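You operate a simulated robot arm through the tools that you are given. There is no shell and no other tool. Be economical: measure what you need, move in short steps, check, and stop when the job is done.

You are at the controls of a simulated two-armed robot. One attempt, no reset.

Task
Open the white sack; top the pea bin up to its red mark.
Fine: pull the red toggle; sack back, bin shut. Set down upright: white sack with a red toggle.

The check looks at the end state, three seconds after you hand in, the way a careful person would. Anything else that was tipped, shoved, dropped, spilled or broken makes it a failure.

Robot
Two 7-joint arms with two-finger grippers on one trunk, on a base that drives. Base frame: it is fixed to the floor where the robot stands at the start and does not move with it; the origin is under the middle of the robot, x ahead of it, y to its left, z up. Units: m, degrees, N and s.
The left shoulder is at the start at [0.05, 0.216, 1.246], the right one opposite. With the tool pointing down near the work surface each hand reaches from about 0.1 to 0.78 m from the robot's upright axis, wherever it stands, measured 20 degrees to its own side. Places, roughly: blue scoop [0.75, -1.25, 0.75]; brown bin [0.6, -0.3, 0.8]; brown sack with a blue toggle [0.5, -1.25, 1]; green bin [0.6, -0.6, 0.8]; green bin lid [0.6, -0.6, 0.9]; green scoop [0.75, -1, 0.75]; white bin [0.6, 0, 0.8]; yellow bin [0.6, 0.3, 0.8]; yellow scoop [0.75, -1, 0.75]. Payload 3.18 kg a hand.
The TCP of each hand is the grasp point between the finger pads, 0.03 m short of the fingertips. In the tool frame z runs along the fingers and y along their closing line. The gripper opens to 0.144 m. The gripper's body begins 0.103 m behind the TCP.
Orientation is that of the tool frame in the base frame, as a unit quaternion [x, y, z, w]. With the fingers straight down and closing along the base's y, the tool's x points along the base's -x, its y along +y and its z along -z.

Tools
- The arms move only by the tool move_arm. It takes "left_commands", "right_commands" or both (then of equal length, played together; a hand with none holds still); each is a list of rows, each a list of 3 entries, a list of its own where there are three numbers: the shift along the tool's x, y, z in units of 200 mm (1.0 is 200 mm), then the turn, a rotation vector about the tool's x, y, z in units of 45 degrees (1.0 is 45 degrees), then the opening, from 0 (shut) to 1 (fully open). In form: [[[tx, ty, tz], [ax, ay, az], grip], ...]. A call has 1 to 20 rows; each row is the pose to reach, as a shift and turn from the pose commanded when the call began, along the tool's axes at that moment. A call with a number of a shift or a turn outside -1 to 1 is refused whole. Rows are played at 5 a second. More than 0.05 m and 8.6 degrees between two rows, or a gripper value outside its range, and nothing of the call is played. Where a pose cannot be reached the arm comes as near as it can. A force on the tool above 40 N (or 10 N above the force at the start of the call, whichever is more), or a blocked arm, ends the call early, and 0.2 s more pass. The fingers move at their own pace and stop on an object; they squeeze with about 25 N. The grip force told is the motor's: it shows also when the fingers shut on nothing. Time passes only in rows, and 0.2 s behind the last, so rows that repeat a pose let the fingers close. It gives the time, the measured TCP pose, the force on the tool (base axes), the opening and the grip force at its end, in the units of the frame above (readings bear some noise), with the torque about the TCP (base axes, N m) and any sound that the robot's microphone picked up.
- Cameras (640 x 400 px; columns grow to the right, rows downward): "scene" is now at [0.12, -0.044, 1.4443]; the picture's right is [-0.47, -0.88, 0.00], its down [-0.42, 0.22, -0.88] and it looks along [0.78, -0.42, -0.47] (base axes); focal length 214 px, centre (320, 200). "left" rides on the left gripper at [0.076, -0.016, -0.143] in its tool frame; the picture's right is [0.21, 0.98, 0.00], its down [-0.84, 0.18, -0.51] and it looks along [-0.50, 0.11, 0.86] (tool axes); focal length 218 px, centre (320, 200). "right" rides on the right gripper at [0.076, 0.016, -0.143] in its tool frame; the picture's right is [-0.21, 0.98, 0.00], its down [-0.84, -0.18, -0.51] and it looks along [-0.50, -0.11, 0.86] (tool axes); focal length 218 px, centre (320, 200). There is no depth. A picture from a camera that has moved, and an enlarged one, comes with that camera's place and axes in the base frame and with its lens.
- get_image(camera): a new picture of that camera. It takes no simulated time.
- move_column(by): slides the trunk up (or, below 0, down) by that many m; the arms and the scene camera ride with it, the base frame stays. It gives what a move gives, with no picture.
- roll_base(legs): drives the robot by 1 to 6 legs, each [ahead, left, turn to the left] in m, m and degrees, along the robot's own axes; the way and the turn of a leg run together, so that a leg with both is an arc; at most 1.5 m and 180 degrees a leg. The arms and the cameras ride along, it lands a little off, and it stops where it bumps. It gives what a move gives.
- aim_head(pan, tilt): turns the head with the scene camera to pan (to the left, within 80 degrees either way) and tilt (down, from -29 to 69), counted from straight ahead of the robot. It gives what a move gives.
- zoom(camera, box): a new picture of the part [left, top, right, bottom] of that camera's present view, enlarged. It takes no simulated time.
- job_done(): hands the job in; it is judged then, once.

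Go step by step. Nothing tells you exact positions but the pictures and the camera data: compare them with the known pose of the tool, close in by small moves and look again before you grip or let go. The budget is 120 turns and 88 pictures, counting those below and the enlarged ones. Unless the task says otherwise, let go and move clear before handing in, and close with one line.

The tools are called after "Call:" by a JSON object that holds its "fn" and its "kwargs". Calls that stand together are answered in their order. move_arm: Moves the arms, as the interface text tells. Its arguments: {"type":"object","properties":{"left_commands":{"type":"array"},"right_commands":{"type":"array"}},"required":[]} The other tools are called the same way: move_column (by) slides the trunk up or down; roll_base (legs) drives the base; aim_head (pan, tilt) turns the head that bears the scene camera; get_image (camera) takes a picture; zoom (camera, box) takes an enlarged picture of a part of a camera's view; job_done () hands the job in.

At the start:

```text
clock: 0.0
left_eef_pos: [0.4165, -0.0474, 1.2832]
left_tcp_rot: [-0.001, 1.0, -0.001, 0.0]
left_ft_force: [1.0, -0.9, 0.4]
left_moment: [0.01, 0.0, 0.01]
left_gripper_width: 0.1441
left_gripper_force: 0.1
right_eef_pos: [0.3181, -0.4527, 1.3896]
right_tcp_rot: [0.0, 1.0, 0.0, 0.001]
right_ft_force: [-0.3, 0.6, -0.3]
right_moment: [-0.03, 0.02, -0.04]
right_gripper_width: 0.1441
right_gripper_force: 0.0
trunk travel left (down, up): [-0.325, 0.044]
robot x, y, heading: [-0.0017, 0.0029, 0.1]
head pan, tilt: [-28.1, 28.1]
```

scene: 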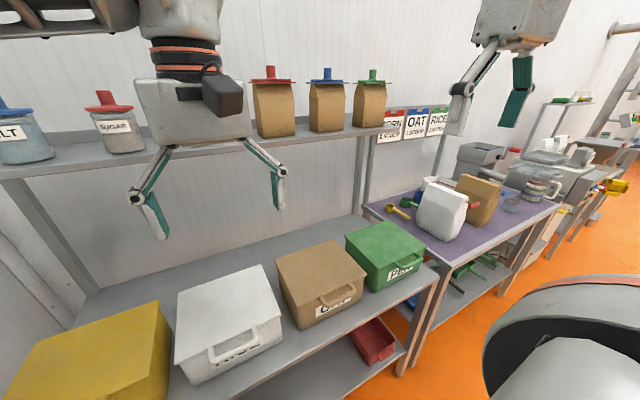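
right: 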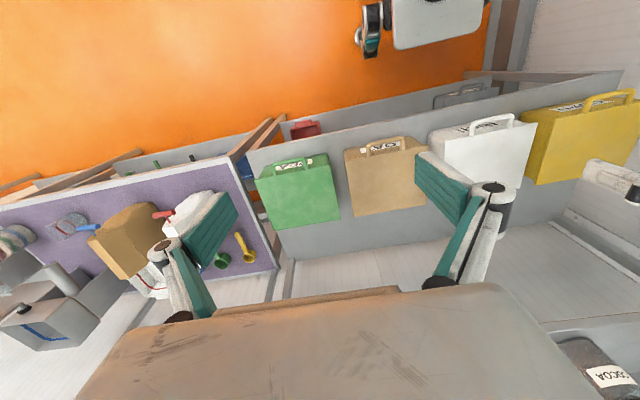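
left: 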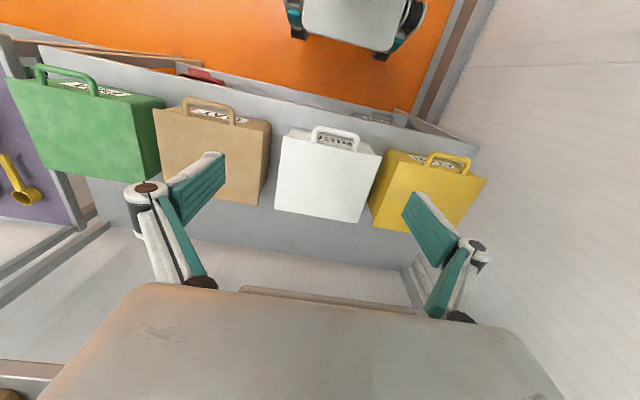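

I see four lidded bins on a bench and a white sack with a red toggle on the purple table to the right. First I will read the labels and look at the sack up close.

Call:
{"fn": "zoom", "kwargs": {"camera": "scene", "box": [360, 150, 560, 275]}}

Call:
{"fn": "zoom", "kwargs": {"camera": "scene", "box": [260, 210, 460, 335]}}

Call:
{"fn": "zoom", "kwargs": {"camera": "left", "box": [0, 40, 480, 240]}}

```text
3.20 times, centred on (460, 212) of scene
camera zoom: at [0.12, -0.044, 1.4443], right [-0.47, -0.88, 0.0], down [-0.42, 0.22, -0.88], along [0.78, -0.42, -0.47], focal length 686 px, centre (-128, 160)
```

zoom: 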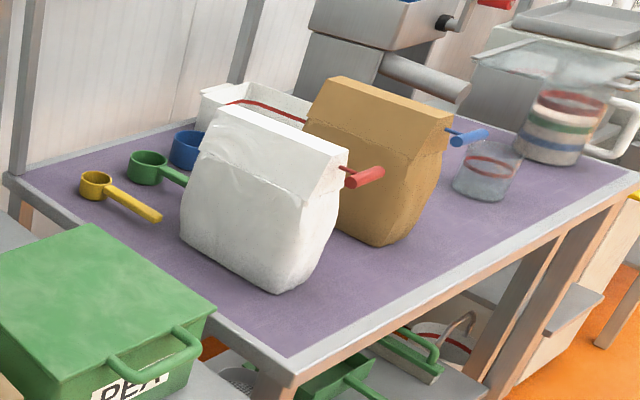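

```text
3.20 times, centred on (360, 272) of scene
camera zoom: at [0.12, -0.044, 1.4443], right [-0.47, -0.88, 0.0], down [-0.42, 0.22, -0.88], along [0.78, -0.42, -0.47], focal length 686 px, centre (192, -32)
```

zoom: 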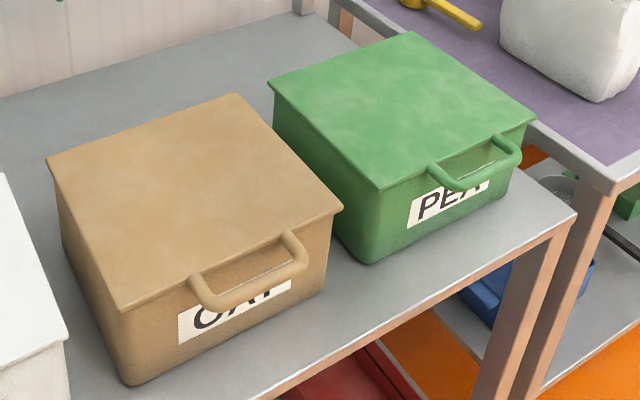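

```text
1.33 times, centred on (240, 140) of left
camera zoom: at [0.3396, -0.0654, 1.4264], right [-0.21, 0.98, 0.0], down [0.84, 0.18, 0.51], along [0.5, 0.11, -0.86], focal length 291 px, centre (427, 280)
```

zoom: 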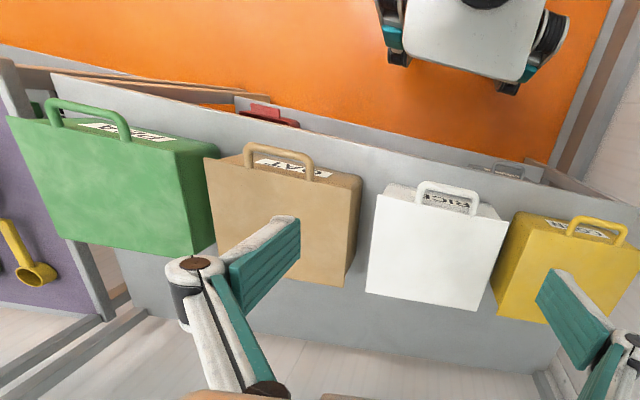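

The green bin is PEA. The white sack stands at about (0.58, -1.02) with its red toggle sticking out. I'll drive sideways to a spot between bin and sack and look again.

Call:
{"fn": "roll_base", "kwargs": {"legs": [[0, -0.8, 0]]}}

Call:
{"fn": "aim_head", "kwargs": {"pan": -15, "tilt": 45}}

Call:
{"fn": "get_image", "kwargs": {"camera": "scene"}}

Call:
{"fn": "get_image", "kwargs": {"camera": "right"}}

```text
clock: 7.4
left_eef_pos: [0.4126, -0.855, 1.2831]
left_tcp_rot: [0.005, 1.0, -0.001, 0.001]
left_ft_force: [-0.7, 1.0, -0.7]
left_moment: [-0.03, 0.02, -0.02]
left_gripper_width: 0.1439
left_gripper_force: 0.0
right_eef_pos: [0.3088, -1.2588, 1.3889]
right_tcp_rot: [0.007, 1.0, 0.001, 0.001]
right_ft_force: [-0.6, -0.4, -0.5]
right_moment: [0.02, -0.01, -0.02]
right_gripper_width: 0.1439
right_gripper_force: 0.2
trunk travel left (down, up): [-0.325, 0.044]
robot x, y, heading: [-0.0048, -0.8021, -0.8]
head pan, tilt: [-28.1, 28.1]
```

```text
clock: 8.2
left_eef_pos: [0.4112, -0.8552, 1.2829]
left_tcp_rot: [0.004, 1.0, -0.001, 0.001]
left_ft_force: [-0.1, -0.6, 0.1]
left_moment: [0.01, -0.01, 0.0]
left_gripper_width: 0.1439
left_gripper_force: 0.0
right_eef_pos: [0.3091, -1.2587, 1.3909]
right_tcp_rot: [0.006, 1.0, 0.0, 0.001]
right_ft_force: [0.0, 1.1, 0.0]
right_moment: [0.02, 0.01, 0.03]
right_gripper_width: 0.1438
right_gripper_force: 0.0
trunk travel left (down, up): [-0.325, 0.044]
robot x, y, heading: [-0.0031, -0.8032, -0.8]
head pan, tilt: [-15.0, 45.0]
```

```text
81 pictures are left
camera scene: at [0.1132, -0.8263, 1.4188], right [-0.27, -0.96, 0.0], down [-0.68, 0.19, -0.71], along [0.68, -0.19, -0.71], focal length 214 px, centre (320, 200)
```

scene: 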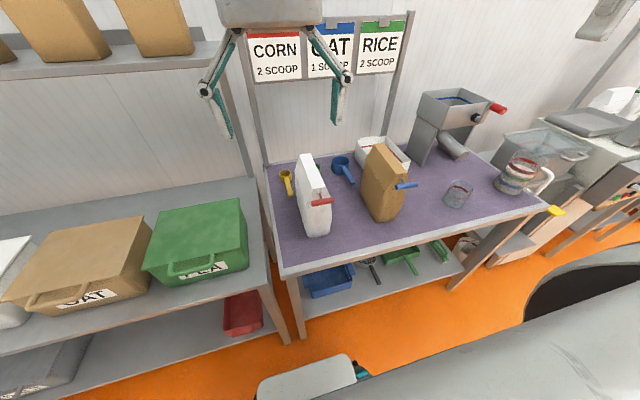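

```text
80 pictures are left
camera right: at [0.2327, -1.2417, 1.5319], right [0.22, 0.98, 0.0], down [0.84, -0.19, 0.51], along [0.5, -0.11, -0.86], focal length 218 px, centre (320, 200)
```

right: 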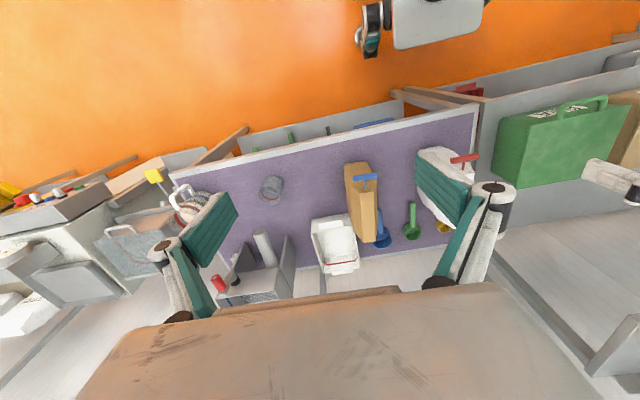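

The sack is thin along y, so a downward grip closing along y fits. I zoom in on the sack and the bin to measure them.

Call:
{"fn": "zoom", "kwargs": {"camera": "scene", "box": [260, 140, 420, 240]}}

Call:
{"fn": "zoom", "kwargs": {"camera": "scene", "box": [120, 190, 280, 290]}}

Call:
{"fn": "zoom", "kwargs": {"camera": "right", "box": [320, 110, 480, 210]}}

```text
4.00 times, centred on (340, 190) of scene
camera zoom: at [0.1132, -0.8263, 1.4188], right [-0.27, -0.96, 0.0], down [-0.68, 0.19, -0.71], along [0.68, -0.19, -0.71], focal length 858 px, centre (240, 240)
```

zoom: 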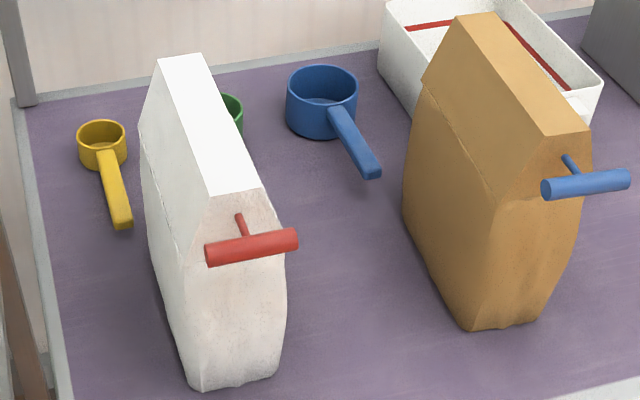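

```text
4.00 times, centred on (200, 240) of scene
camera zoom: at [0.1132, -0.8263, 1.4188], right [-0.27, -0.96, 0.0], down [-0.68, 0.19, -0.71], along [0.68, -0.19, -0.71], focal length 858 px, centre (800, 40)
```

zoom: 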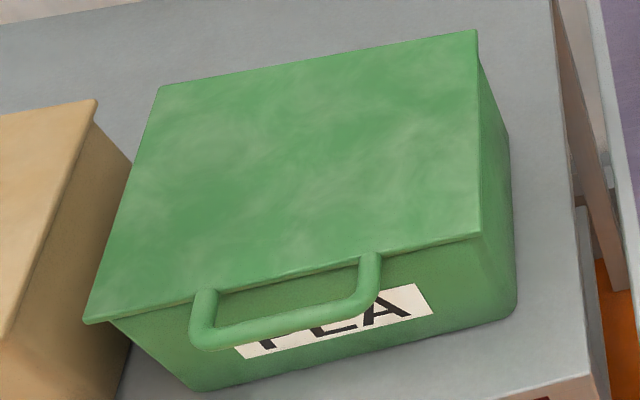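

```text
4.00 times, centred on (400, 160) of right
camera zoom: at [0.2327, -1.2417, 1.5319], right [0.22, 0.98, 0.0], down [0.84, -0.19, 0.51], along [0.5, -0.11, -0.86], focal length 873 px, centre (0, 360)
```

zoom: 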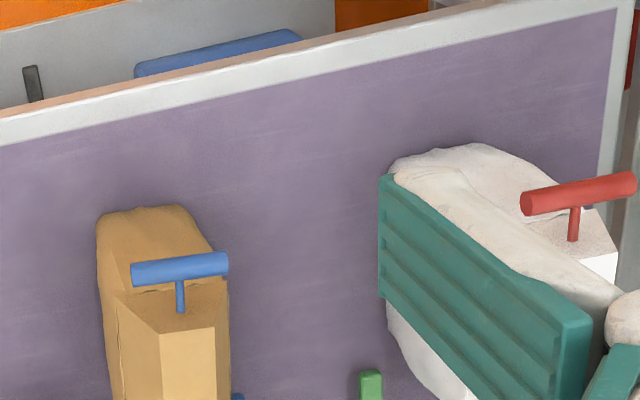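

The toggle bar lies along y at about (0.49, -0.94, 1.02), on a stem towards the robot. The lid handle is at about (0.46, -0.575, 0.89). I'll take the left hand to the lid first, turning it to point forward.

Call:
{"fn": "move_arm", "kwargs": {"left_commands": [[[0.05, 0.15, 0.05], [0, -0.16, 0], 0.5], [[0.1, 0.3, 0.1], [0, -0.33, 0], 0.5], [[0.15, 0.45, 0.15], [0, -0.5, 0], 0.5], [[0.2, 0.6, 0.2], [0, -0.66, 0], 0.5], [[0.25, 0.75, 0.25], [0, -0.83, 0], 0.5], [[0.3, 0.9, 0.3], [0, -1, 0], 0.5]]}}

```text
clock: 9.6
left_eef_pos: [0.3643, -0.6889, 1.2361]
left_tcp_rot: [0.004, 0.924, -0.002, 0.383]
left_ft_force: [-0.7, 0.0, 0.8]
left_moment: [0.0, -0.01, 0.0]
left_gripper_width: 0.072
left_gripper_force: 0.1
left hand out of reach, approached as far as the arm can: row 6
right_eef_pos: [0.3081, -1.2594, 1.3889]
right_tcp_rot: [0.007, 1.0, 0.0, 0.001]
right_ft_force: [-0.2, 0.1, 0.1]
right_moment: [-0.02, 0.0, -0.01]
right_gripper_width: 0.1439
right_gripper_force: 0.2
trunk travel left (down, up): [-0.325, 0.044]
robot x, y, heading: [-0.0025, -0.8027, -1.0]
head pan, tilt: [-15.0, 45.0]
```

The hand is too close to the shoulder for this turn, so I back the base a little and turn the hand further out.

Call:
{"fn": "roll_base", "kwargs": {"legs": [[-0.15, 0.05, 1]]}}

Call:
{"fn": "move_arm", "kwargs": {"left_commands": [[[0, 0.05, 0.08], [0, -0.16, 0], 0.5], [[0, 0.1, 0.16], [0, -0.33, 0], 0.5], [[0, 0.15, 0.24], [0, -0.5, 0], 0.5], [[0, 0.2, 0.32], [0, -0.66, 0], 0.5], [[0, 0.25, 0.4], [0, -0.83, 0], 0.5], [[0, 0.3, 0.48], [0, -1, 0], 0.5]]}}

```text
clock: 11.1
left_eef_pos: [0.2131, -0.6333, 1.2364]
left_tcp_rot: [-0.004, 0.924, 0.0, 0.382]
left_ft_force: [-0.5, -0.3, 0.3]
left_moment: [0.0, -0.06, 0.02]
left_gripper_width: 0.072
left_gripper_force: 0.1
right_eef_pos: [0.1666, -1.2038, 1.3894]
right_tcp_rot: [-0.001, 1.0, 0.0, 0.001]
right_ft_force: [-1.1, 0.4, -0.5]
right_moment: [0.0, -0.08, -0.02]
right_gripper_width: 0.1441
right_gripper_force: 0.1
trunk travel left (down, up): [-0.325, 0.044]
robot x, y, heading: [-0.1534, -0.7511, 0.6]
head pan, tilt: [-15.0, 45.0]
```

```text
clock: 12.4
left_eef_pos: [0.3587, -0.6036, 1.2264]
left_tcp_rot: [-0.158, 0.723, -0.047, 0.671]
left_ft_force: [0.3, 0.0, 0.3]
left_moment: [-0.01, 0.0, -0.04]
left_gripper_width: 0.0721
left_gripper_force: 0.1
left hand out of reach, approached as far as the arm can: row 1, 2, 3, 4, 5, 6
right_eef_pos: [0.1688, -1.2011, 1.3889]
right_tcp_rot: [-0.002, 1.0, -0.001, 0.001]
right_ft_force: [-0.1, -0.7, 0.0]
right_moment: [-0.08, 0.05, -0.05]
right_gripper_width: 0.1437
right_gripper_force: 0.1
trunk travel left (down, up): [-0.325, 0.044]
robot x, y, heading: [-0.1555, -0.7547, 0.0]
head pan, tilt: [-15.0, 45.0]
stopped in row 6 (left hand): the arm was blocked; the commanded pose is now the measured one
```

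The wrist tends to roll the negative way, so I continue with that roll while extending forward and down.

Call:
{"fn": "move_arm", "kwargs": {"left_commands": [[[0.08, 0, 0.05], [0, 0, -0.16], 0.5], [[0.16, 0, 0.1], [0, 0, -0.33], 0.5], [[0.24, 0, 0.15], [0, 0, -0.5], 0.5], [[0.32, 0, 0.2], [0, 0, -0.66], 0.5], [[0.4, 0, 0.25], [0, 0, -0.83], 0.5], [[0.5, 0, 0.3], [0, 0, -1], 0.5]]}}

```text
clock: 13.1
left_eef_pos: [0.389, -0.5827, 1.222]
left_tcp_rot: [-0.333, 0.663, -0.177, 0.647]
left_ft_force: [0.5, 0.3, -0.5]
left_moment: [0.03, 0.03, -0.02]
left_gripper_width: 0.0721
left_gripper_force: 0.1
right_eef_pos: [0.1663, -1.2056, 1.3894]
right_tcp_rot: [-0.002, 1.0, 0.0, 0.001]
right_ft_force: [0.0, 0.9, 0.1]
right_moment: [0.01, -0.03, -0.03]
right_gripper_width: 0.144
right_gripper_force: 0.1
trunk travel left (down, up): [-0.325, 0.044]
robot x, y, heading: [-0.1479, -0.7549, 0.0]
head pan, tilt: [-15.0, 45.0]
stopped in row 3 (left hand): the arm was blocked; the commanded pose is now the measured one
```

The arm was blocked again. I look to see what it may be touching.

Call:
{"fn": "aim_head", "kwargs": {"pan": 20, "tilt": 40}}

Call:
{"fn": "get_image", "kwargs": {"camera": "scene"}}

```text
clock: 14.1
left_eef_pos: [0.3873, -0.5849, 1.2226]
left_tcp_rot: [-0.333, 0.663, -0.178, 0.647]
left_ft_force: [0.0, 0.0, 0.3]
left_moment: [-0.04, 0.01, 0.04]
left_gripper_width: 0.0721
left_gripper_force: 0.1
right_eef_pos: [0.1674, -1.2037, 1.3893]
right_tcp_rot: [-0.001, 1.0, 0.0, 0.0]
right_ft_force: [0.1, -0.3, 0.4]
right_moment: [0.0, 0.0, 0.01]
right_gripper_width: 0.1439
right_gripper_force: 0.1
trunk travel left (down, up): [-0.325, 0.044]
robot x, y, heading: [-0.153, -0.7507, 0.1]
head pan, tilt: [20.0, 40.0]
```

```text
76 pictures are left
camera scene: at [-0.0346, -0.7249, 1.426], right [0.34, -0.94, 0.0], down [-0.6, -0.22, -0.77], along [0.72, 0.26, -0.64], focal length 214 px, centre (320, 200)
```

scene: 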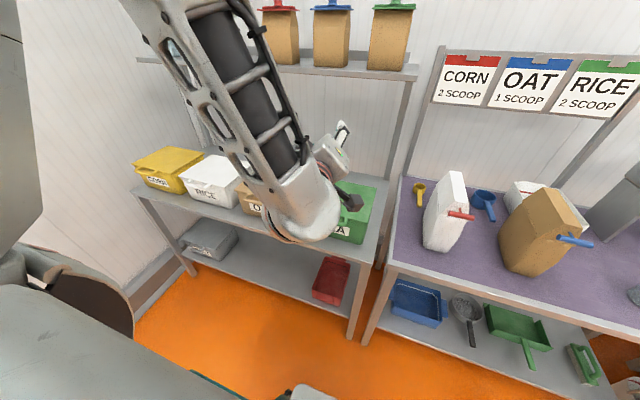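

The wrist is at its limit because the forearm comes down steeply. I'll lower the trunk and use a slanted approach, about 45° forward-down, on the handle.

Call:
{"fn": "move_column", "kwargs": {"by": -0.2}}

Call:
{"fn": "move_arm", "kwargs": {"left_commands": [[[0, 0, 0], [0, 0, -0.18], 0.5], [[0, 0, 0], [0, 0, -0.36], 0.5], [[0, 0, 0], [0, 0, -0.54], 0.5], [[0, 0, 0], [0, 0, -0.72], 0.5], [[0, 0, 0], [0, 0, -0.9], 0.5]]}}

Call:
{"fn": "get_image", "kwargs": {"camera": "left"}}

```text
clock: 16.1
left_eef_pos: [0.4231, -0.5813, 0.9033]
left_tcp_rot: [-0.362, 0.734, -0.136, 0.559]
left_ft_force: [-0.1, -0.4, 17.6]
left_moment: [-0.59, -0.53, 0.0]
left_gripper_width: 0.08
left_gripper_force: 6.2
right_eef_pos: [0.1698, -1.205, 1.1929]
right_tcp_rot: [-0.003, 1.0, 0.001, -0.003]
right_ft_force: [0.2, -0.8, -0.2]
right_moment: [0.05, 0.01, 0.0]
right_gripper_width: 0.1441
right_gripper_force: 0.1
trunk travel left (down, up): [-0.13, 0.24]
robot x, y, heading: [-0.1541, -0.7543, 0.6]
head pan, tilt: [20.0, 40.0]
stopped: the force on the tool passed its limit at 49 N (the readings are from after the stop); the commanded pose is now the measured one
```

```text
clock: 17.3
left_eef_pos: [0.4225, -0.5815, 0.8998]
left_tcp_rot: [0.594, -0.566, 0.318, -0.475]
left_ft_force: [-0.2, 0.8, 0.2]
left_moment: [-0.02, 0.0, -0.01]
left_gripper_width: 0.0721
left_gripper_force: 0.0
right_eef_pos: [0.1699, -1.2043, 1.192]
right_tcp_rot: [-0.002, 1.0, 0.0, -0.004]
right_ft_force: [0.7, 0.3, -0.2]
right_moment: [0.0, -0.02, 0.02]
right_gripper_width: 0.1442
right_gripper_force: 0.0
trunk travel left (down, up): [-0.13, 0.24]
robot x, y, heading: [-0.1524, -0.7534, 0.3]
head pan, tilt: [20.0, 40.0]
```

```text
75 pictures are left
camera left: at [0.3103, -0.6882, 0.9533], right [-0.33, -0.11, -0.94], down [-0.66, 0.73, 0.14], along [0.67, 0.67, -0.32], focal length 218 px, centre (320, 200)
```

left: 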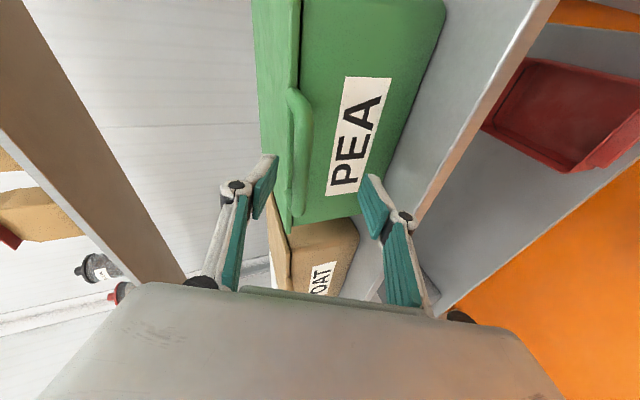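

The hand touched something at about 49 N during lowering. I check from the head camera that the bin has not moved.

Call:
{"fn": "aim_head", "kwargs": {"pan": 15, "tilt": 30}}

Call:
{"fn": "get_image", "kwargs": {"camera": "scene"}}

```text
clock: 18.0
left_eef_pos: [0.4236, -0.5812, 0.8997]
left_tcp_rot: [0.593, -0.566, 0.318, -0.476]
left_ft_force: [0.7, 0.3, 0.4]
left_moment: [0.06, 0.0, -0.04]
left_gripper_width: 0.072
left_gripper_force: 0.2
right_eef_pos: [0.1702, -1.2047, 1.1917]
right_tcp_rot: [-0.002, 1.0, 0.0, -0.004]
right_ft_force: [-0.1, -0.1, 0.7]
right_moment: [0.0, -0.02, 0.01]
right_gripper_width: 0.1441
right_gripper_force: 0.0
trunk travel left (down, up): [-0.13, 0.24]
robot x, y, heading: [-0.1531, -0.7548, 0.4]
head pan, tilt: [15.0, 30.0]
```

```text
74 pictures are left
camera scene: at [0.0979, -0.7297, 1.2336], right [0.26, -0.96, 0.0], down [-0.48, -0.13, -0.87], along [0.84, 0.23, -0.5], focal length 214 px, centre (320, 200)
```

scene: 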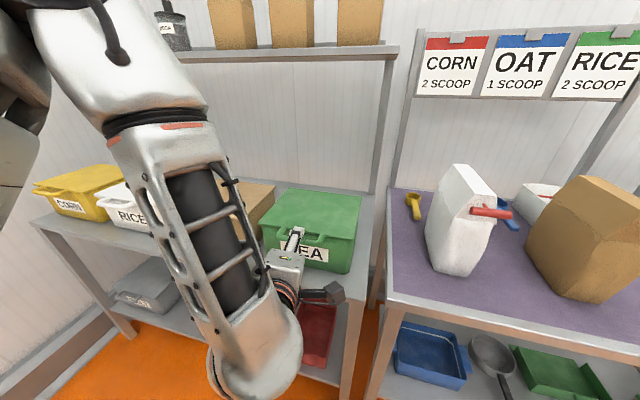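

The bin is in place and, by luck, the hand straddles the handle nearly in the pose I wanted. I straighten the yaw and raise the hand, then look.

Call:
{"fn": "move_arm", "kwargs": {"left_commands": [[[0.01, -0.11, 0.0], [0.023, 0.13, 0.048], 0.5], [[0.02, -0.11, 0.05], [0.045, 0.259, 0.096], 0.5], [[0.02, -0.11, 0.1], [0.045, 0.259, 0.096], 0.5]]}}

Call:
{"fn": "get_image", "kwargs": {"camera": "left"}}

Call:
{"fn": "zoom", "kwargs": {"camera": "scene", "box": [230, 180, 390, 280]}}

```text
clock: 18.8
left_eef_pos: [0.4379, -0.5851, 0.9199]
left_tcp_rot: [-0.567, 0.593, -0.341, 0.459]
left_ft_force: [0.5, 0.2, -0.5]
left_moment: [-0.01, 0.0, -0.01]
left_gripper_width: 0.0721
left_gripper_force: 0.1
left hand out of reach, approached as far as the arm can: row 1, 2, 3
right_eef_pos: [0.17, -1.2033, 1.1926]
right_tcp_rot: [-0.001, 1.0, 0.0, -0.003]
right_ft_force: [-0.3, -0.9, 0.0]
right_moment: [0.0, -0.04, -0.03]
right_gripper_width: 0.144
right_gripper_force: 0.0
trunk travel left (down, up): [-0.13, 0.24]
robot x, y, heading: [-0.151, -0.7491, 0.3]
head pan, tilt: [15.0, 30.0]
```

```text
73 pictures are left
camera left: at [0.3157, -0.6807, 0.973], right [-0.34, -0.08, -0.94], down [-0.59, 0.79, 0.14], along [0.73, 0.6, -0.32], focal length 218 px, centre (320, 200)
```

left: 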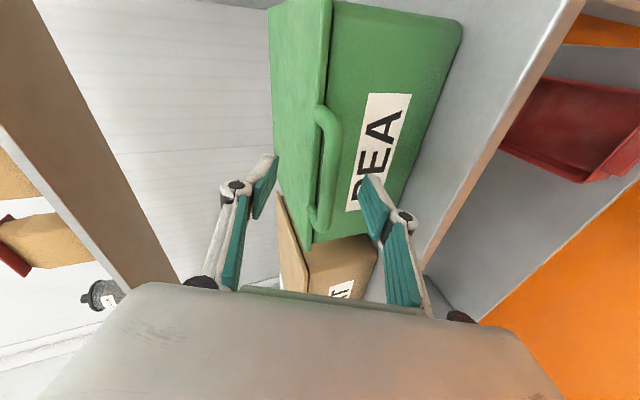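

```text
4.00 times, centred on (310, 230) of scene
camera zoom: at [0.0975, -0.7298, 1.2338], right [0.26, -0.96, 0.0], down [-0.48, -0.13, -0.87], along [0.84, 0.23, -0.5], focal length 858 px, centre (360, 80)
```

zoom: 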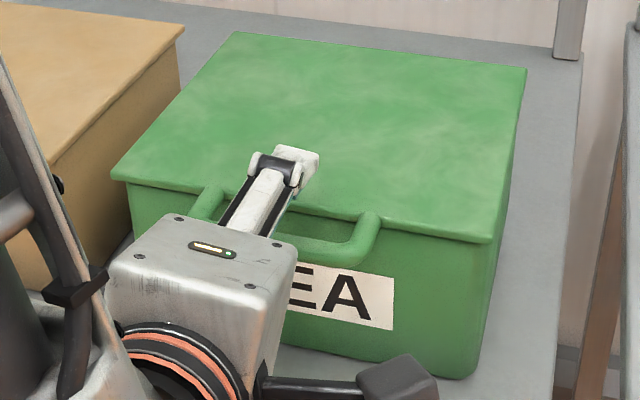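

The handle bar is at about (0.463, -0.59, 0.903), between the fingers but near their tips. I slide in about 1.5 cm and close.

Call:
{"fn": "move_arm", "kwargs": {"left_commands": [[[0.01, 0.022, 0.04], [0, 0, 0], 0.5], [[0.01, 0.022, 0.078], [0, 0, 0], 0.5], [[0.01, 0.022, 0.078], [0, 0, 0], 0.3], [[0.01, 0.022, 0.078], [0, 0, 0], 0.0], [[0.01, 0.022, 0.078], [0, 0, 0], 0.0], [[0.01, 0.022, 0.078], [0, 0, 0], 0.0]]}}

Call:
{"fn": "zoom", "kwargs": {"camera": "left", "box": [200, 50, 440, 200]}}

```text
clock: 20.2
left_eef_pos: [0.4506, -0.5938, 0.915]
left_tcp_rot: [-0.568, 0.593, -0.343, 0.456]
left_ft_force: [-3.3, -5.9, 0.5]
left_moment: [-1.43, -0.27, -0.27]
left_gripper_width: 0.0151
left_gripper_force: 44.5
left hand out of reach, approached as far as the arm can: row 2, 3, 4, 5, 6
right_eef_pos: [0.1695, -1.204, 1.1923]
right_tcp_rot: [-0.002, 1.0, 0.001, -0.004]
right_ft_force: [0.5, -0.5, 0.3]
right_moment: [-0.01, -0.02, -0.04]
right_gripper_width: 0.144
right_gripper_force: 0.0
trunk travel left (down, up): [-0.13, 0.24]
robot x, y, heading: [-0.1527, -0.7578, 0.3]
head pan, tilt: [15.0, 30.0]
```

```text
2.67 times, centred on (320, 125) of left
camera zoom: at [0.3271, -0.6888, 0.9686], right [-0.34, -0.09, -0.94], down [-0.59, 0.8, 0.14], along [0.73, 0.6, -0.32], focal length 582 px, centre (320, 400)
```

zoom: 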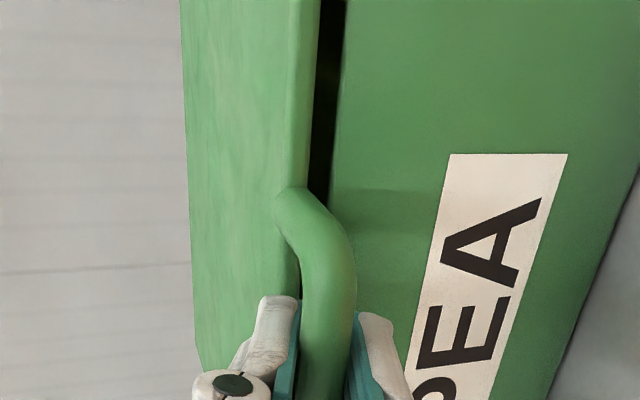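

The handle is gripped and the lid's front edge has already lifted slightly. I now follow an arc about the rear edge (x≈0.70, z≈0.90).

Call:
{"fn": "move_arm", "kwargs": {"left_commands": [[[-0.022, -0.14, -0.034], [-0.146, 0.0185, 0.017], 0], [[-0.042, -0.283, -0.052], [-0.292, 0.037, 0.034], 0], [[-0.06, -0.427, -0.052], [-0.438, 0.0556, 0.0516], 0], [[-0.077, -0.571, -0.036], [-0.584, 0.074, 0.069], 0], [[-0.091, -0.712, -0.004], [-0.73, 0.093, 0.086], 0]]}}

Call:
{"fn": "get_image", "kwargs": {"camera": "scene"}}

```text
clock: 21.4
left_eef_pos: [0.4964, -0.5956, 1.0502]
left_tcp_rot: [-0.639, 0.703, -0.164, 0.268]
left_ft_force: [-5.9, 6.3, 5.3]
left_moment: [-0.69, -0.13, 1.2]
left_gripper_width: 0.0155
left_gripper_force: 44.9
right_eef_pos: [0.1691, -1.2032, 1.1938]
right_tcp_rot: [-0.002, 1.0, 0.0, -0.002]
right_ft_force: [0.9, -0.1, 0.5]
right_moment: [0.0, -0.02, 0.02]
right_gripper_width: 0.1439
right_gripper_force: 0.0
trunk travel left (down, up): [-0.13, 0.24]
robot x, y, heading: [-0.155, -0.7558, 0.5]
head pan, tilt: [15.0, 30.0]
```

```text
70 pictures are left
camera scene: at [0.0965, -0.7288, 1.2341], right [0.26, -0.96, 0.0], down [-0.48, -0.13, -0.87], along [0.84, 0.23, -0.5], focal length 214 px, centre (320, 200)
```

scene: 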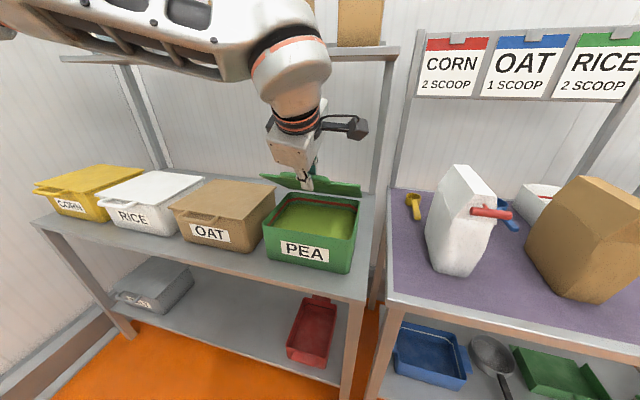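

The lid is hinged at the back and swings freely. Peas and a red line are visible inside. I continue the arc.

Call:
{"fn": "move_arm", "kwargs": {"left_commands": [[[-0.026, -0.159, -0.039], [-0.164, 0.022, 0.0187], 0], [[-0.049, -0.322, -0.058], [-0.329, 0.044, 0.037], 0], [[-0.071, -0.486, -0.054], [-0.493, 0.066, 0.056], 0], [[-0.09, -0.65, -0.029], [-0.657, 0.088, 0.075], 0], [[-0.106, -0.808, 0.017], [-0.82, 0.11, 0.093], 0]]}}

Call:
{"fn": "get_image", "kwargs": {"camera": "scene"}}

```text
clock: 22.4
left_eef_pos: [0.5735, -0.5975, 1.1161]
left_tcp_rot: [-0.653, 0.749, -0.008, 0.111]
left_ft_force: [-8.4, 3.5, 16.8]
left_moment: [0.92, 0.0, 1.53]
left_gripper_width: 0.0157
left_gripper_force: 45.1
left hand out of reach, approached as far as the arm can: row 4
right_eef_pos: [0.1681, -1.2037, 1.1917]
right_tcp_rot: [-0.003, 1.0, 0.001, -0.003]
right_ft_force: [-0.5, -0.4, 0.3]
right_moment: [0.03, -0.01, 0.02]
right_gripper_width: 0.1437
right_gripper_force: 0.1
trunk travel left (down, up): [-0.13, 0.24]
robot x, y, heading: [-0.1541, -0.755, 0.6]
head pan, tilt: [15.0, 30.0]
stopped in row 4 (left hand): the force on the tool passed its limit at 56 N (the readings are from after the stop); the commanded pose is now the measured one
```

```text
69 pictures are left
camera scene: at [0.0958, -0.7295, 1.2343], right [0.26, -0.96, 0.0], down [-0.48, -0.13, -0.87], along [0.84, 0.23, -0.5], focal length 214 px, centre (320, 200)
```

scene: 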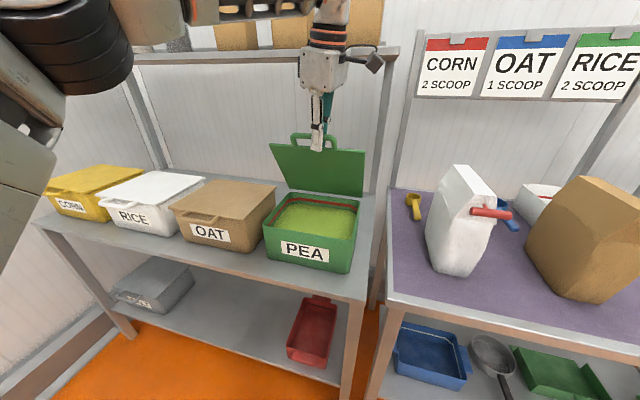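

The lid is at about 57° and the wrist ran out of reach while rotating. I continue the arc with pure translation and let the bar turn in the grip.

Call:
{"fn": "move_arm", "kwargs": {"left_commands": [[[-0.028, -0.143, -0.047], [0, 0, 0], 0], [[-0.054, -0.294, -0.073], [0, 0, 0], 0], [[-0.078, -0.446, -0.08], [0, 0, 0], 0], [[-0.099, -0.599, -0.068], [0, 0, 0], 0], [[-0.117, -0.749, -0.035], [0, 0, 0], 0]]}}

Call:
{"fn": "get_image", "kwargs": {"camera": "scene"}}

```text
clock: 22.8
left_eef_pos: [0.6009, -0.598, 1.1279]
left_tcp_rot: [-0.647, 0.754, 0.005, 0.111]
left_ft_force: [-5.6, -12.0, 20.8]
left_moment: [0.85, -0.38, 1.56]
left_gripper_width: 0.0162
left_gripper_force: 45.0
left hand out of reach, approached as far as the arm can: row 2
right_eef_pos: [0.1688, -1.2057, 1.1917]
right_tcp_rot: [-0.003, 1.0, 0.001, -0.003]
right_ft_force: [0.6, 0.4, -0.2]
right_moment: [0.02, 0.01, 0.01]
right_gripper_width: 0.1439
right_gripper_force: 0.1
trunk travel left (down, up): [-0.13, 0.24]
robot x, y, heading: [-0.1552, -0.7521, 0.5]
head pan, tilt: [15.0, 30.0]
stopped in row 2 (left hand): the force on the tool passed its limit at 72 N (the readings are from after the stop); the commanded pose is now the measured one
```

```text
68 pictures are left
camera scene: at [0.0954, -0.7315, 1.2344], right [0.26, -0.96, 0.0], down [-0.48, -0.13, -0.87], along [0.84, 0.23, -0.5], focal length 214 px, centre (320, 200)
```

scene: 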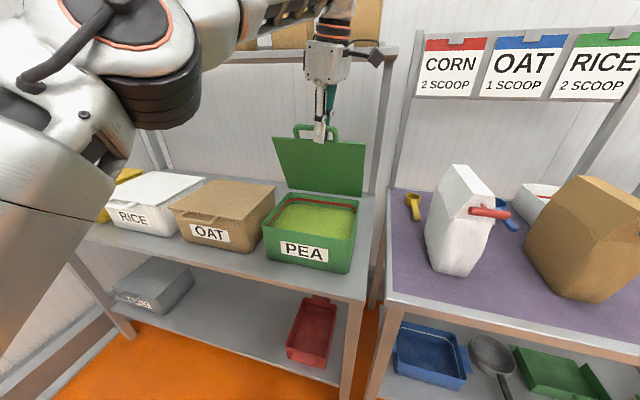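

The arm's reach is what limits it. I loosen the fingers so the bar is caged but can slide along them, then drive the base forward to push the lid past vertical.

Call:
{"fn": "move_arm", "kwargs": {"left_commands": [[[0, 0, 0], [0, 0, 0], 0.2], [[0, 0, 0], [0, 0, 0], 0.2]]}}

Call:
{"fn": "roll_base", "kwargs": {"legs": [[0.07, 0, 0]]}}

Call:
{"fn": "get_image", "kwargs": {"camera": "scene"}}

```text
clock: 23.4
left_eef_pos: [0.6033, -0.5962, 1.1264]
left_tcp_rot: [-0.645, 0.756, 0.005, 0.109]
left_ft_force: [-3.5, -1.5, 7.0]
left_moment: [-0.01, -0.12, -0.18]
left_gripper_width: 0.0306
left_gripper_force: 0.1
right_eef_pos: [0.1698, -1.2022, 1.1932]
right_tcp_rot: [-0.003, 1.0, 0.001, -0.003]
right_ft_force: [0.1, 0.4, -0.2]
right_moment: [-0.04, 0.04, 0.01]
right_gripper_width: 0.1438
right_gripper_force: 0.1
trunk travel left (down, up): [-0.13, 0.24]
robot x, y, heading: [-0.1553, -0.7518, 0.3]
head pan, tilt: [15.0, 30.0]
```

```text
clock: 24.4
left_eef_pos: [0.6726, -0.5959, 1.1252]
left_tcp_rot: [-0.646, 0.755, 0.005, 0.111]
left_ft_force: [5.6, -3.6, 10.9]
left_moment: [-0.71, -1.5, 0.99]
left_gripper_width: 0.0439
left_gripper_force: 45.0
right_eef_pos: [0.2388, -1.2043, 1.1923]
right_tcp_rot: [-0.002, 1.0, 0.0, -0.004]
right_ft_force: [0.5, -0.2, -0.2]
right_moment: [0.03, 0.03, 0.03]
right_gripper_width: 0.1439
right_gripper_force: 0.0
trunk travel left (down, up): [-0.13, 0.24]
robot x, y, heading: [-0.0818, -0.7517, 0.4]
head pan, tilt: [15.0, 30.0]
```

```text
67 pictures are left
camera scene: at [0.1664, -0.7298, 1.2341], right [0.26, -0.96, 0.0], down [-0.48, -0.13, -0.87], along [0.84, 0.23, -0.5], focal length 214 px, centre (320, 200)
```

scene: 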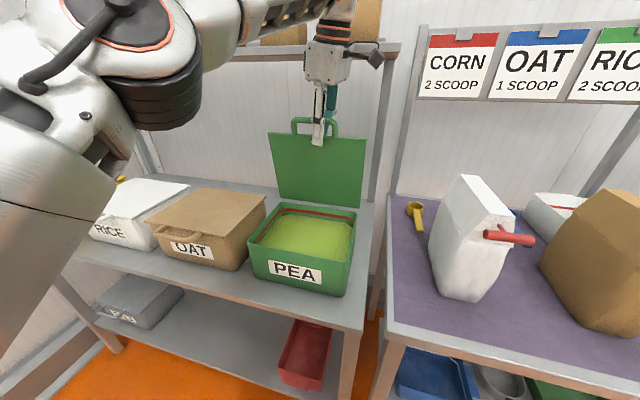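

The lid is now around 80°. I open the fingers a little more, since they were wedged, and push further.

Call:
{"fn": "move_arm", "kwargs": {"left_commands": [[[0, 0, 0], [0, 0, 0], 0.4], [[0, 0, 0], [0, 0, 0], 0.4]]}}

Call:
{"fn": "roll_base", "kwargs": {"legs": [[0.07, 0, 0]]}}

Call:
{"fn": "get_image", "kwargs": {"camera": "scene"}}

```text
clock: 25.0
left_eef_pos: [0.6743, -0.5948, 1.124]
left_tcp_rot: [-0.646, 0.755, 0.005, 0.109]
left_ft_force: [-0.3, -1.3, -0.4]
left_moment: [0.04, -0.03, 0.0]
left_gripper_width: 0.0576
left_gripper_force: 0.7
right_eef_pos: [0.2382, -1.2044, 1.1922]
right_tcp_rot: [-0.003, 1.0, 0.001, -0.005]
right_ft_force: [0.5, -1.1, -0.1]
right_moment: [-0.04, 0.02, 0.01]
right_gripper_width: 0.1442
right_gripper_force: 0.0
trunk travel left (down, up): [-0.13, 0.24]
robot x, y, heading: [-0.0843, -0.7524, 0.3]
head pan, tilt: [15.0, 30.0]
```

```text
clock: 26.1
left_eef_pos: [0.7272, -0.5977, 1.1222]
left_tcp_rot: [-0.656, 0.748, 0.008, 0.097]
left_ft_force: [-6.6, -2.0, -5.2]
left_moment: [0.32, -0.95, -0.07]
left_gripper_width: 0.0573
left_gripper_force: 0.0
right_eef_pos: [0.3003, -1.2039, 1.1906]
right_tcp_rot: [-0.003, 1.0, 0.002, -0.006]
right_ft_force: [-0.6, 0.1, -0.1]
right_moment: [0.01, 0.02, -0.03]
right_gripper_width: 0.1439
right_gripper_force: 0.1
trunk travel left (down, up): [-0.13, 0.24]
robot x, y, heading: [-0.027, -0.7546, 0.4]
head pan, tilt: [15.0, 30.0]
stopped in leg 1: the force on the tool passed its limit at 158 N (the readings are from after the stop); the commanded pose is now the measured one
```

```text
66 pictures are left
camera scene: at [0.2268, -0.7288, 1.2336], right [0.27, -0.96, 0.0], down [-0.48, -0.13, -0.87], along [0.84, 0.23, -0.5], focal length 214 px, centre (320, 200)
```

scene: 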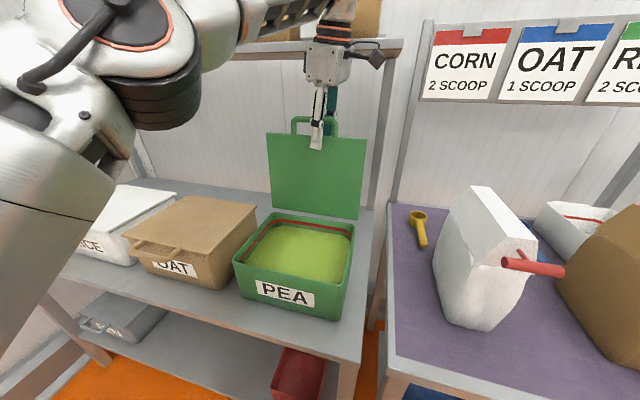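

The lid reached its stop. I back the hand 2 cm to see whether the lid stays open on its own.

Call:
{"fn": "move_arm", "kwargs": {"left_commands": [[[0, 0.1, 0], [0, 0, 0], 0.4], [[0, 0.1, 0], [0, 0, 0], 0.4], [[0, 0.1, 0], [0, 0, 0], 0.4]]}}

Call:
{"fn": "zoom", "kwargs": {"camera": "scene", "box": [220, 60, 400, 330]}}

Call:
{"fn": "get_image", "kwargs": {"camera": "left"}}

```text
clock: 26.9
left_eef_pos: [0.7071, -0.5933, 1.1201]
left_tcp_rot: [-0.655, 0.749, 0.008, 0.098]
left_ft_force: [-0.5, -0.2, 1.0]
left_moment: [0.03, -0.02, 0.02]
left_gripper_width: 0.0575
left_gripper_force: 0.0
right_eef_pos: [0.3013, -1.2029, 1.191]
right_tcp_rot: [-0.003, 1.0, 0.001, -0.007]
right_ft_force: [0.1, 0.2, 0.2]
right_moment: [-0.03, -0.01, 0.02]
right_gripper_width: 0.144
right_gripper_force: 0.0
trunk travel left (down, up): [-0.13, 0.24]
robot x, y, heading: [-0.0231, -0.7519, 0.7]
head pan, tilt: [15.0, 30.0]
```

```text
1.48 times, centred on (310, 195) of scene
camera zoom: at [0.2271, -0.7283, 1.2337], right [0.27, -0.96, 0.0], down [-0.48, -0.13, -0.87], along [0.84, 0.23, -0.5], focal length 318 px, centre (335, 207)
```

zoom: 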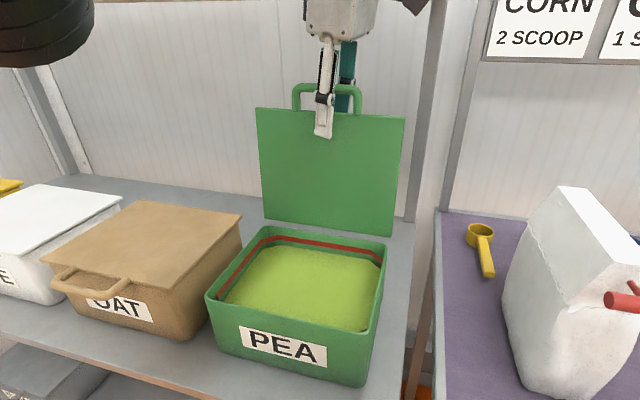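

```text
64 pictures are left
camera left: at [0.6948, -0.6924, 1.2503], right [-0.99, -0.07, -0.15], down [-0.14, 0.78, 0.61], along [0.07, 0.62, -0.78], focal length 218 px, centre (320, 200)
```

left: 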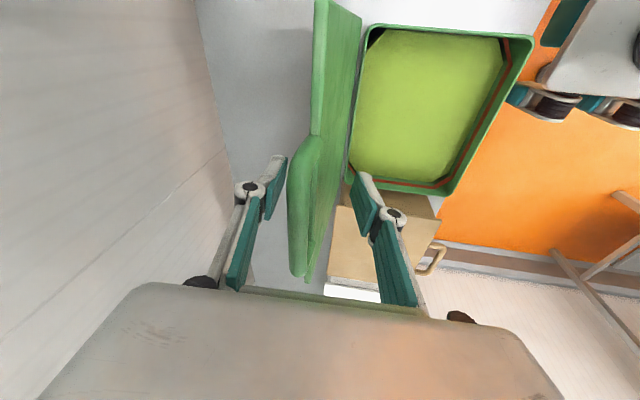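

The lid stays open by itself, past vertical. I lift the left hand clear and back off, then go to face the sack.

Call:
{"fn": "move_arm", "kwargs": {"left_commands": [[[-0.026, -0.019, -0.163], [0, 0, 0], 0.4], [[-0.052, -0.038, -0.326], [0, 0, 0], 0.4], [[-0.079, -0.058, -0.49], [0, 0, 0], 0.4]]}}

Call:
{"fn": "roll_base", "kwargs": {"legs": [[-0.3, 0, 0], [0, -0.15, 0]]}}

Call:
{"fn": "aim_head", "kwargs": {"pan": -5, "tilt": 20}}

Call:
{"fn": "get_image", "kwargs": {"camera": "scene"}}

```text
clock: 27.9
left_eef_pos: [0.6956, -0.5335, 1.2088]
left_tcp_rot: [-0.695, 0.715, -0.018, 0.074]
left_ft_force: [0.8, 0.9, -0.8]
left_moment: [-0.05, 0.02, 0.01]
left_gripper_width: 0.0576
left_gripper_force: 0.1
left hand out of reach, approached as far as the arm can: row 2, 3
right_eef_pos: [0.3025, -1.2022, 1.1904]
right_tcp_rot: [-0.003, 1.0, 0.001, -0.006]
right_ft_force: [-0.2, -0.4, 0.3]
right_moment: [-0.07, 0.04, 0.01]
right_gripper_width: 0.1438
right_gripper_force: 0.2
trunk travel left (down, up): [-0.13, 0.24]
robot x, y, heading: [-0.023, -0.7532, 0.8]
head pan, tilt: [15.0, 30.0]
stopped in row 3 (left hand): the arm was blocked; the commanded pose is now the measured one
```

```text
clock: 31.4
left_eef_pos: [0.4059, -0.6881, 1.2105]
left_tcp_rot: [-0.693, 0.717, -0.019, 0.075]
left_ft_force: [0.6, 0.0, 0.4]
left_moment: [0.03, -0.03, -0.01]
left_gripper_width: 0.0576
left_gripper_force: 0.0
right_eef_pos: [0.0081, -1.3524, 1.1914]
right_tcp_rot: [0.0, 1.0, 0.001, -0.006]
right_ft_force: [0.1, -0.9, 0.2]
right_moment: [0.03, 0.01, -0.03]
right_gripper_width: 0.1437
right_gripper_force: 0.0
trunk travel left (down, up): [-0.13, 0.24]
robot x, y, heading: [-0.3122, -0.8979, -0.2]
head pan, tilt: [15.0, 30.0]
```

```text
clock: 32.2
left_eef_pos: [0.4058, -0.6871, 1.2097]
left_tcp_rot: [-0.694, 0.716, -0.019, 0.076]
left_ft_force: [-0.5, -1.1, 0.3]
left_moment: [0.03, -0.01, -0.01]
left_gripper_width: 0.0574
left_gripper_force: 0.0
right_eef_pos: [0.0077, -1.3509, 1.1912]
right_tcp_rot: [0.0, 1.0, 0.002, -0.007]
right_ft_force: [-0.4, -0.7, 0.4]
right_moment: [0.01, -0.01, -0.01]
right_gripper_width: 0.1437
right_gripper_force: 0.0
trunk travel left (down, up): [-0.13, 0.24]
robot x, y, heading: [-0.314, -0.8989, 0.1]
head pan, tilt: [-5.0, 20.0]
```

```text
63 pictures are left
camera scene: at [-0.0574, -0.908, 1.2496], right [-0.09, -1.0, 0.0], down [-0.34, 0.03, -0.94], along [0.94, -0.08, -0.34], focal length 214 px, centre (320, 200)
```

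scene: 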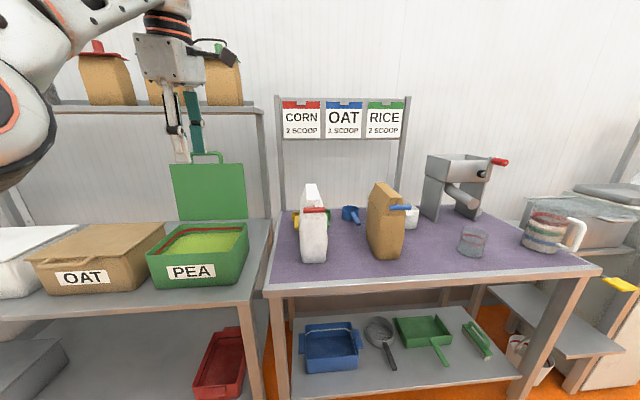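

The bin lid is still open. I zoom on the sack to refine its geometry.

Call:
{"fn": "zoom", "kwargs": {"camera": "scene", "box": [260, 170, 420, 290]}}

```text
3.33 times, centred on (340, 230) of scene
camera zoom: at [-0.0574, -0.908, 1.2496], right [-0.09, -1.0, 0.0], down [-0.34, 0.03, -0.94], along [0.94, -0.08, -0.34], focal length 715 px, centre (253, 100)
```

zoom: 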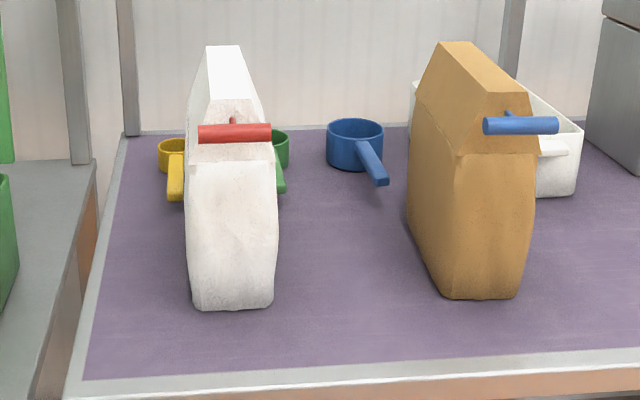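

The table top is at about z=0.82; the sack spans x 0.515–0.68, y≈-0.94±0.045, with its top at 1.045. The toggle bar is at (0.485, -0.938, 1.025). I swing the left hand up to a forward-slanted pose for the toggle.

Call:
{"fn": "move_arm", "kwargs": {"left_commands": [[[0, 0.08, 0], [0.16, 0, 0], 0.4], [[0, 0.16, 0], [0.33, 0, 0], 0.4], [[0, 0.24, 0], [0.5, 0, 0], 0.4], [[0, 0.32, 0], [0.66, 0, 0], 0.4], [[0, 0.4, 0], [0.83, 0, 0], 0.4], [[0, 0.48, 0], [1, 0, 0], 0.4]]}}

Call:
{"fn": "roll_base", "kwargs": {"legs": [[0, -0.13, 0]]}}

```text
clock: 33.6
left_eef_pos: [0.311, -0.684, 1.1973]
left_tcp_rot: [-0.611, 0.655, -0.293, 0.334]
left_ft_force: [-0.2, 0.5, -0.1]
left_moment: [0.02, 0.0, -0.03]
left_gripper_width: 0.0577
left_gripper_force: 0.1
left hand out of reach, approached as far as the arm can: row 1
right_eef_pos: [0.0081, -1.3514, 1.1895]
right_tcp_rot: [0.0, 1.0, 0.002, -0.006]
right_ft_force: [-0.1, 0.0, 0.1]
right_moment: [-0.01, -0.02, 0.05]
right_gripper_width: 0.1438
right_gripper_force: 0.0
trunk travel left (down, up): [-0.13, 0.24]
robot x, y, heading: [-0.3122, -0.8991, -0.1]
head pan, tilt: [-5.0, 20.0]
```

```text
clock: 35.4
left_eef_pos: [0.3122, -0.8166, 1.1977]
left_tcp_rot: [-0.61, 0.657, -0.292, 0.334]
left_ft_force: [0.7, -0.9, -0.5]
left_moment: [0.01, -0.03, 0.04]
left_gripper_width: 0.0576
left_gripper_force: 0.1
right_eef_pos: [0.0077, -1.4839, 1.1911]
right_tcp_rot: [0.002, 1.0, 0.002, -0.006]
right_ft_force: [0.5, 0.0, 0.1]
right_moment: [-0.02, 0.02, 0.0]
right_gripper_width: 0.1437
right_gripper_force: 0.0
trunk travel left (down, up): [-0.13, 0.24]
robot x, y, heading: [-0.3126, -1.0293, 0.2]
head pan, tilt: [-5.0, 20.0]
```

I drive forward so both hands can work at the sack: the right will hold it from above, the left will pull the toggle.

Call:
{"fn": "roll_base", "kwargs": {"legs": [[0.18, 0, 0]]}}

Call:
{"fn": "move_arm", "kwargs": {"right_commands": [[[-0.1, 0.2, 0], [0, 0, 0], 1], [[-0.25, 0.35, 0], [0, 0, 0], 1], [[-0.4, 0.5, 0], [0, 0, 0], 1], [[-0.55, 0.65, 0], [0, 0, 0], 1], [[-0.7, 0.8, 0], [0, 0, 0], 1], [[-0.8, 1.0, 0], [0, 0, 0], 1]]}}

Call:
{"fn": "move_arm", "kwargs": {"right_commands": [[[-0.1, 0.2, 0], [0, 0, 0], 1], [[-0.25, 0.35, 0], [0, 0, 0], 1], [[-0.4, 0.5, 0], [0, 0, 0], 1], [[-0.55, 0.65, 0], [0, 0, 0], 1], [[-0.7, 0.8, 0], [0, 0, 0], 1], [[-0.8, 1.0, 0], [0, 0, 0], 1]]}}

Call:
{"fn": "get_image", "kwargs": {"camera": "scene"}}

```text
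clock: 36.9
left_eef_pos: [0.4888, -0.8132, 1.1973]
left_tcp_rot: [-0.612, 0.655, -0.291, 0.335]
left_ft_force: [-0.4, -1.0, -1.4]
left_moment: [0.0, -0.02, 0.0]
left_gripper_width: 0.0574
left_gripper_force: 0.1
right_eef_pos: [0.1868, -1.4816, 1.1905]
right_tcp_rot: [-0.001, 1.0, 0.001, -0.006]
right_ft_force: [1.0, 0.7, -0.8]
right_moment: [0.02, 0.01, 0.0]
right_gripper_width: 0.1441
right_gripper_force: 0.1
trunk travel left (down, up): [-0.13, 0.24]
robot x, y, heading: [-0.1377, -1.0291, 0.1]
head pan, tilt: [-5.0, 20.0]
```

```text
clock: 38.3
left_eef_pos: [0.4892, -0.8146, 1.1954]
left_tcp_rot: [-0.612, 0.656, -0.29, 0.334]
left_ft_force: [-0.2, 0.3, -0.3]
left_moment: [-0.02, 0.0, -0.01]
left_gripper_width: 0.0573
left_gripper_force: 0.0
right_eef_pos: [0.3479, -1.3, 1.2056]
right_tcp_rot: [0.001, 1.0, 0.001, -0.007]
right_ft_force: [-0.3, -0.3, 0.5]
right_moment: [-0.01, 0.01, 0.02]
right_gripper_width: 0.1439
right_gripper_force: 0.1
right hand out of reach, approached as far as the arm can: row 6
trunk travel left (down, up): [-0.13, 0.24]
robot x, y, heading: [-0.1397, -1.0314, 0.1]
head pan, tilt: [-5.0, 20.0]
```

```text
clock: 39.7
left_eef_pos: [0.4869, -0.8142, 1.1983]
left_tcp_rot: [-0.612, 0.655, -0.291, 0.334]
left_ft_force: [-0.6, 0.2, 0.3]
left_moment: [0.0, 0.0, 0.0]
left_gripper_width: 0.0575
left_gripper_force: 0.0
right_eef_pos: [0.4092, -1.2484, 1.1557]
right_tcp_rot: [-0.001, 1.0, 0.001, -0.006]
right_ft_force: [-0.6, -0.3, -0.5]
right_moment: [-0.02, -0.03, 0.0]
right_gripper_width: 0.1439
right_gripper_force: 0.0
right hand out of reach, approached as far as the arm can: row 2, 3, 4, 5, 6
trunk travel left (down, up): [-0.13, 0.24]
robot x, y, heading: [-0.1386, -1.0271, 0.1]
head pan, tilt: [-5.0, 20.0]
```

```text
61 pictures are left
camera scene: at [0.1182, -1.0376, 1.25], right [-0.08, -1.0, 0.0], down [-0.34, 0.03, -0.94], along [0.94, -0.08, -0.34], focal length 214 px, centre (320, 200)
```

scene: 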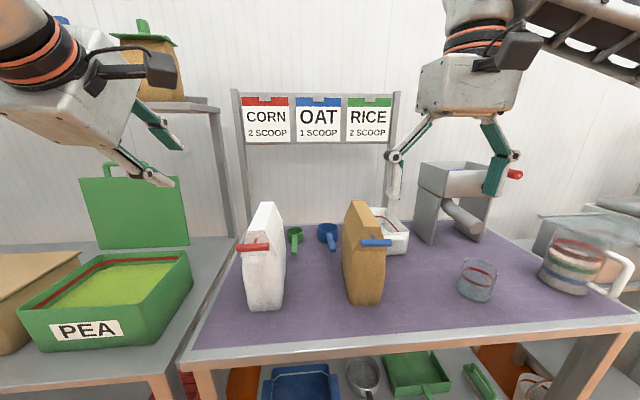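

The right hand is out of reach for a downward pose with the trunk this low. I raise the trunk and retry.

Call:
{"fn": "move_column", "kwargs": {"by": 0.15}}

Call:
{"fn": "move_arm", "kwargs": {"right_commands": [[[-0.1, 0.2, 0.05], [0, 0, 0], 1], [[-0.25, 0.35, 0.1], [0, 0, 0], 1], [[-0.4, 0.5, 0.15], [0, 0, 0], 1], [[-0.55, 0.65, 0.2], [0, 0, 0], 1], [[-0.7, 0.8, 0.25], [0, 0, 0], 1], [[-0.8, 1.0, 0.3], [0, 0, 0], 1]]}}

```text
clock: 41.5
left_eef_pos: [0.4882, -0.8138, 1.3456]
left_tcp_rot: [-0.612, 0.655, -0.29, 0.333]
left_ft_force: [0.1, -0.9, -0.5]
left_moment: [0.05, -0.02, -0.04]
left_gripper_width: 0.0576
left_gripper_force: 0.1
right_eef_pos: [0.2814, -1.2496, 1.4473]
right_tcp_rot: [-0.001, 0.986, 0.003, 0.168]
right_ft_force: [0.6, -0.1, 0.7]
right_moment: [-0.02, 0.03, -0.02]
right_gripper_width: 0.1438
right_gripper_force: 0.1
trunk travel left (down, up): [-0.28, 0.09]
robot x, y, heading: [-0.1358, -1.0287, 0.1]
head pan, tilt: [-5.0, 20.0]
```

```text
clock: 42.9
left_eef_pos: [0.487, -0.8148, 1.3472]
left_tcp_rot: [-0.612, 0.655, -0.291, 0.334]
left_ft_force: [0.3, -0.6, 0.7]
left_moment: [0.05, 0.0, 0.05]
left_gripper_width: 0.0579
left_gripper_force: 0.1
right_eef_pos: [0.3635, -1.2595, 1.4009]
right_tcp_rot: [0.001, 0.985, 0.007, 0.171]
right_ft_force: [-0.6, -0.9, -0.2]
right_moment: [0.01, -0.02, -0.02]
right_gripper_width: 0.1441
right_gripper_force: 0.2
right hand out of reach, approached as far as the arm can: row 1, 2, 3, 4, 5, 6
trunk travel left (down, up): [-0.28, 0.09]
robot x, y, heading: [-0.1421, -1.0277, -0.2]
head pan, tilt: [-5.0, 20.0]
```

I bring the right hand lower and straighten its pitch before going sideways.

Call:
{"fn": "move_arm", "kwargs": {"right_commands": [[[0, 0, 0.2], [0, 0.15, 0], 1], [[0, 0.1, 0.4], [0, 0.3, 0], 1], [[0, 0.2, 0.6], [0, 0.43, 0], 1], [[0, 0.35, 0.8], [0, 0.43, 0], 1], [[0, 0.5, 1.0], [0, 0.43, 0], 1], [[-0.1, 0.7, 1.0], [0, 0.43, 0], 1]]}}

```text
clock: 44.3
left_eef_pos: [0.4852, -0.814, 1.3508]
left_tcp_rot: [-0.611, 0.655, -0.292, 0.335]
left_ft_force: [-1.1, 0.2, -0.2]
left_moment: [0.0, -0.02, -0.02]
left_gripper_width: 0.0579
left_gripper_force: 0.1
right_eef_pos: [0.3971, -1.252, 1.2287]
right_tcp_rot: [-0.002, 1.0, 0.003, 0.002]
right_ft_force: [-0.2, 0.0, 0.5]
right_moment: [0.0, -0.08, -0.04]
right_gripper_width: 0.1441
right_gripper_force: 0.0
right hand out of reach, approached as far as the arm can: row 2, 3, 4, 5, 6
trunk travel left (down, up): [-0.28, 0.09]
robot x, y, heading: [-0.1377, -1.0296, -0.1]
head pan, tilt: [-5.0, 20.0]
```

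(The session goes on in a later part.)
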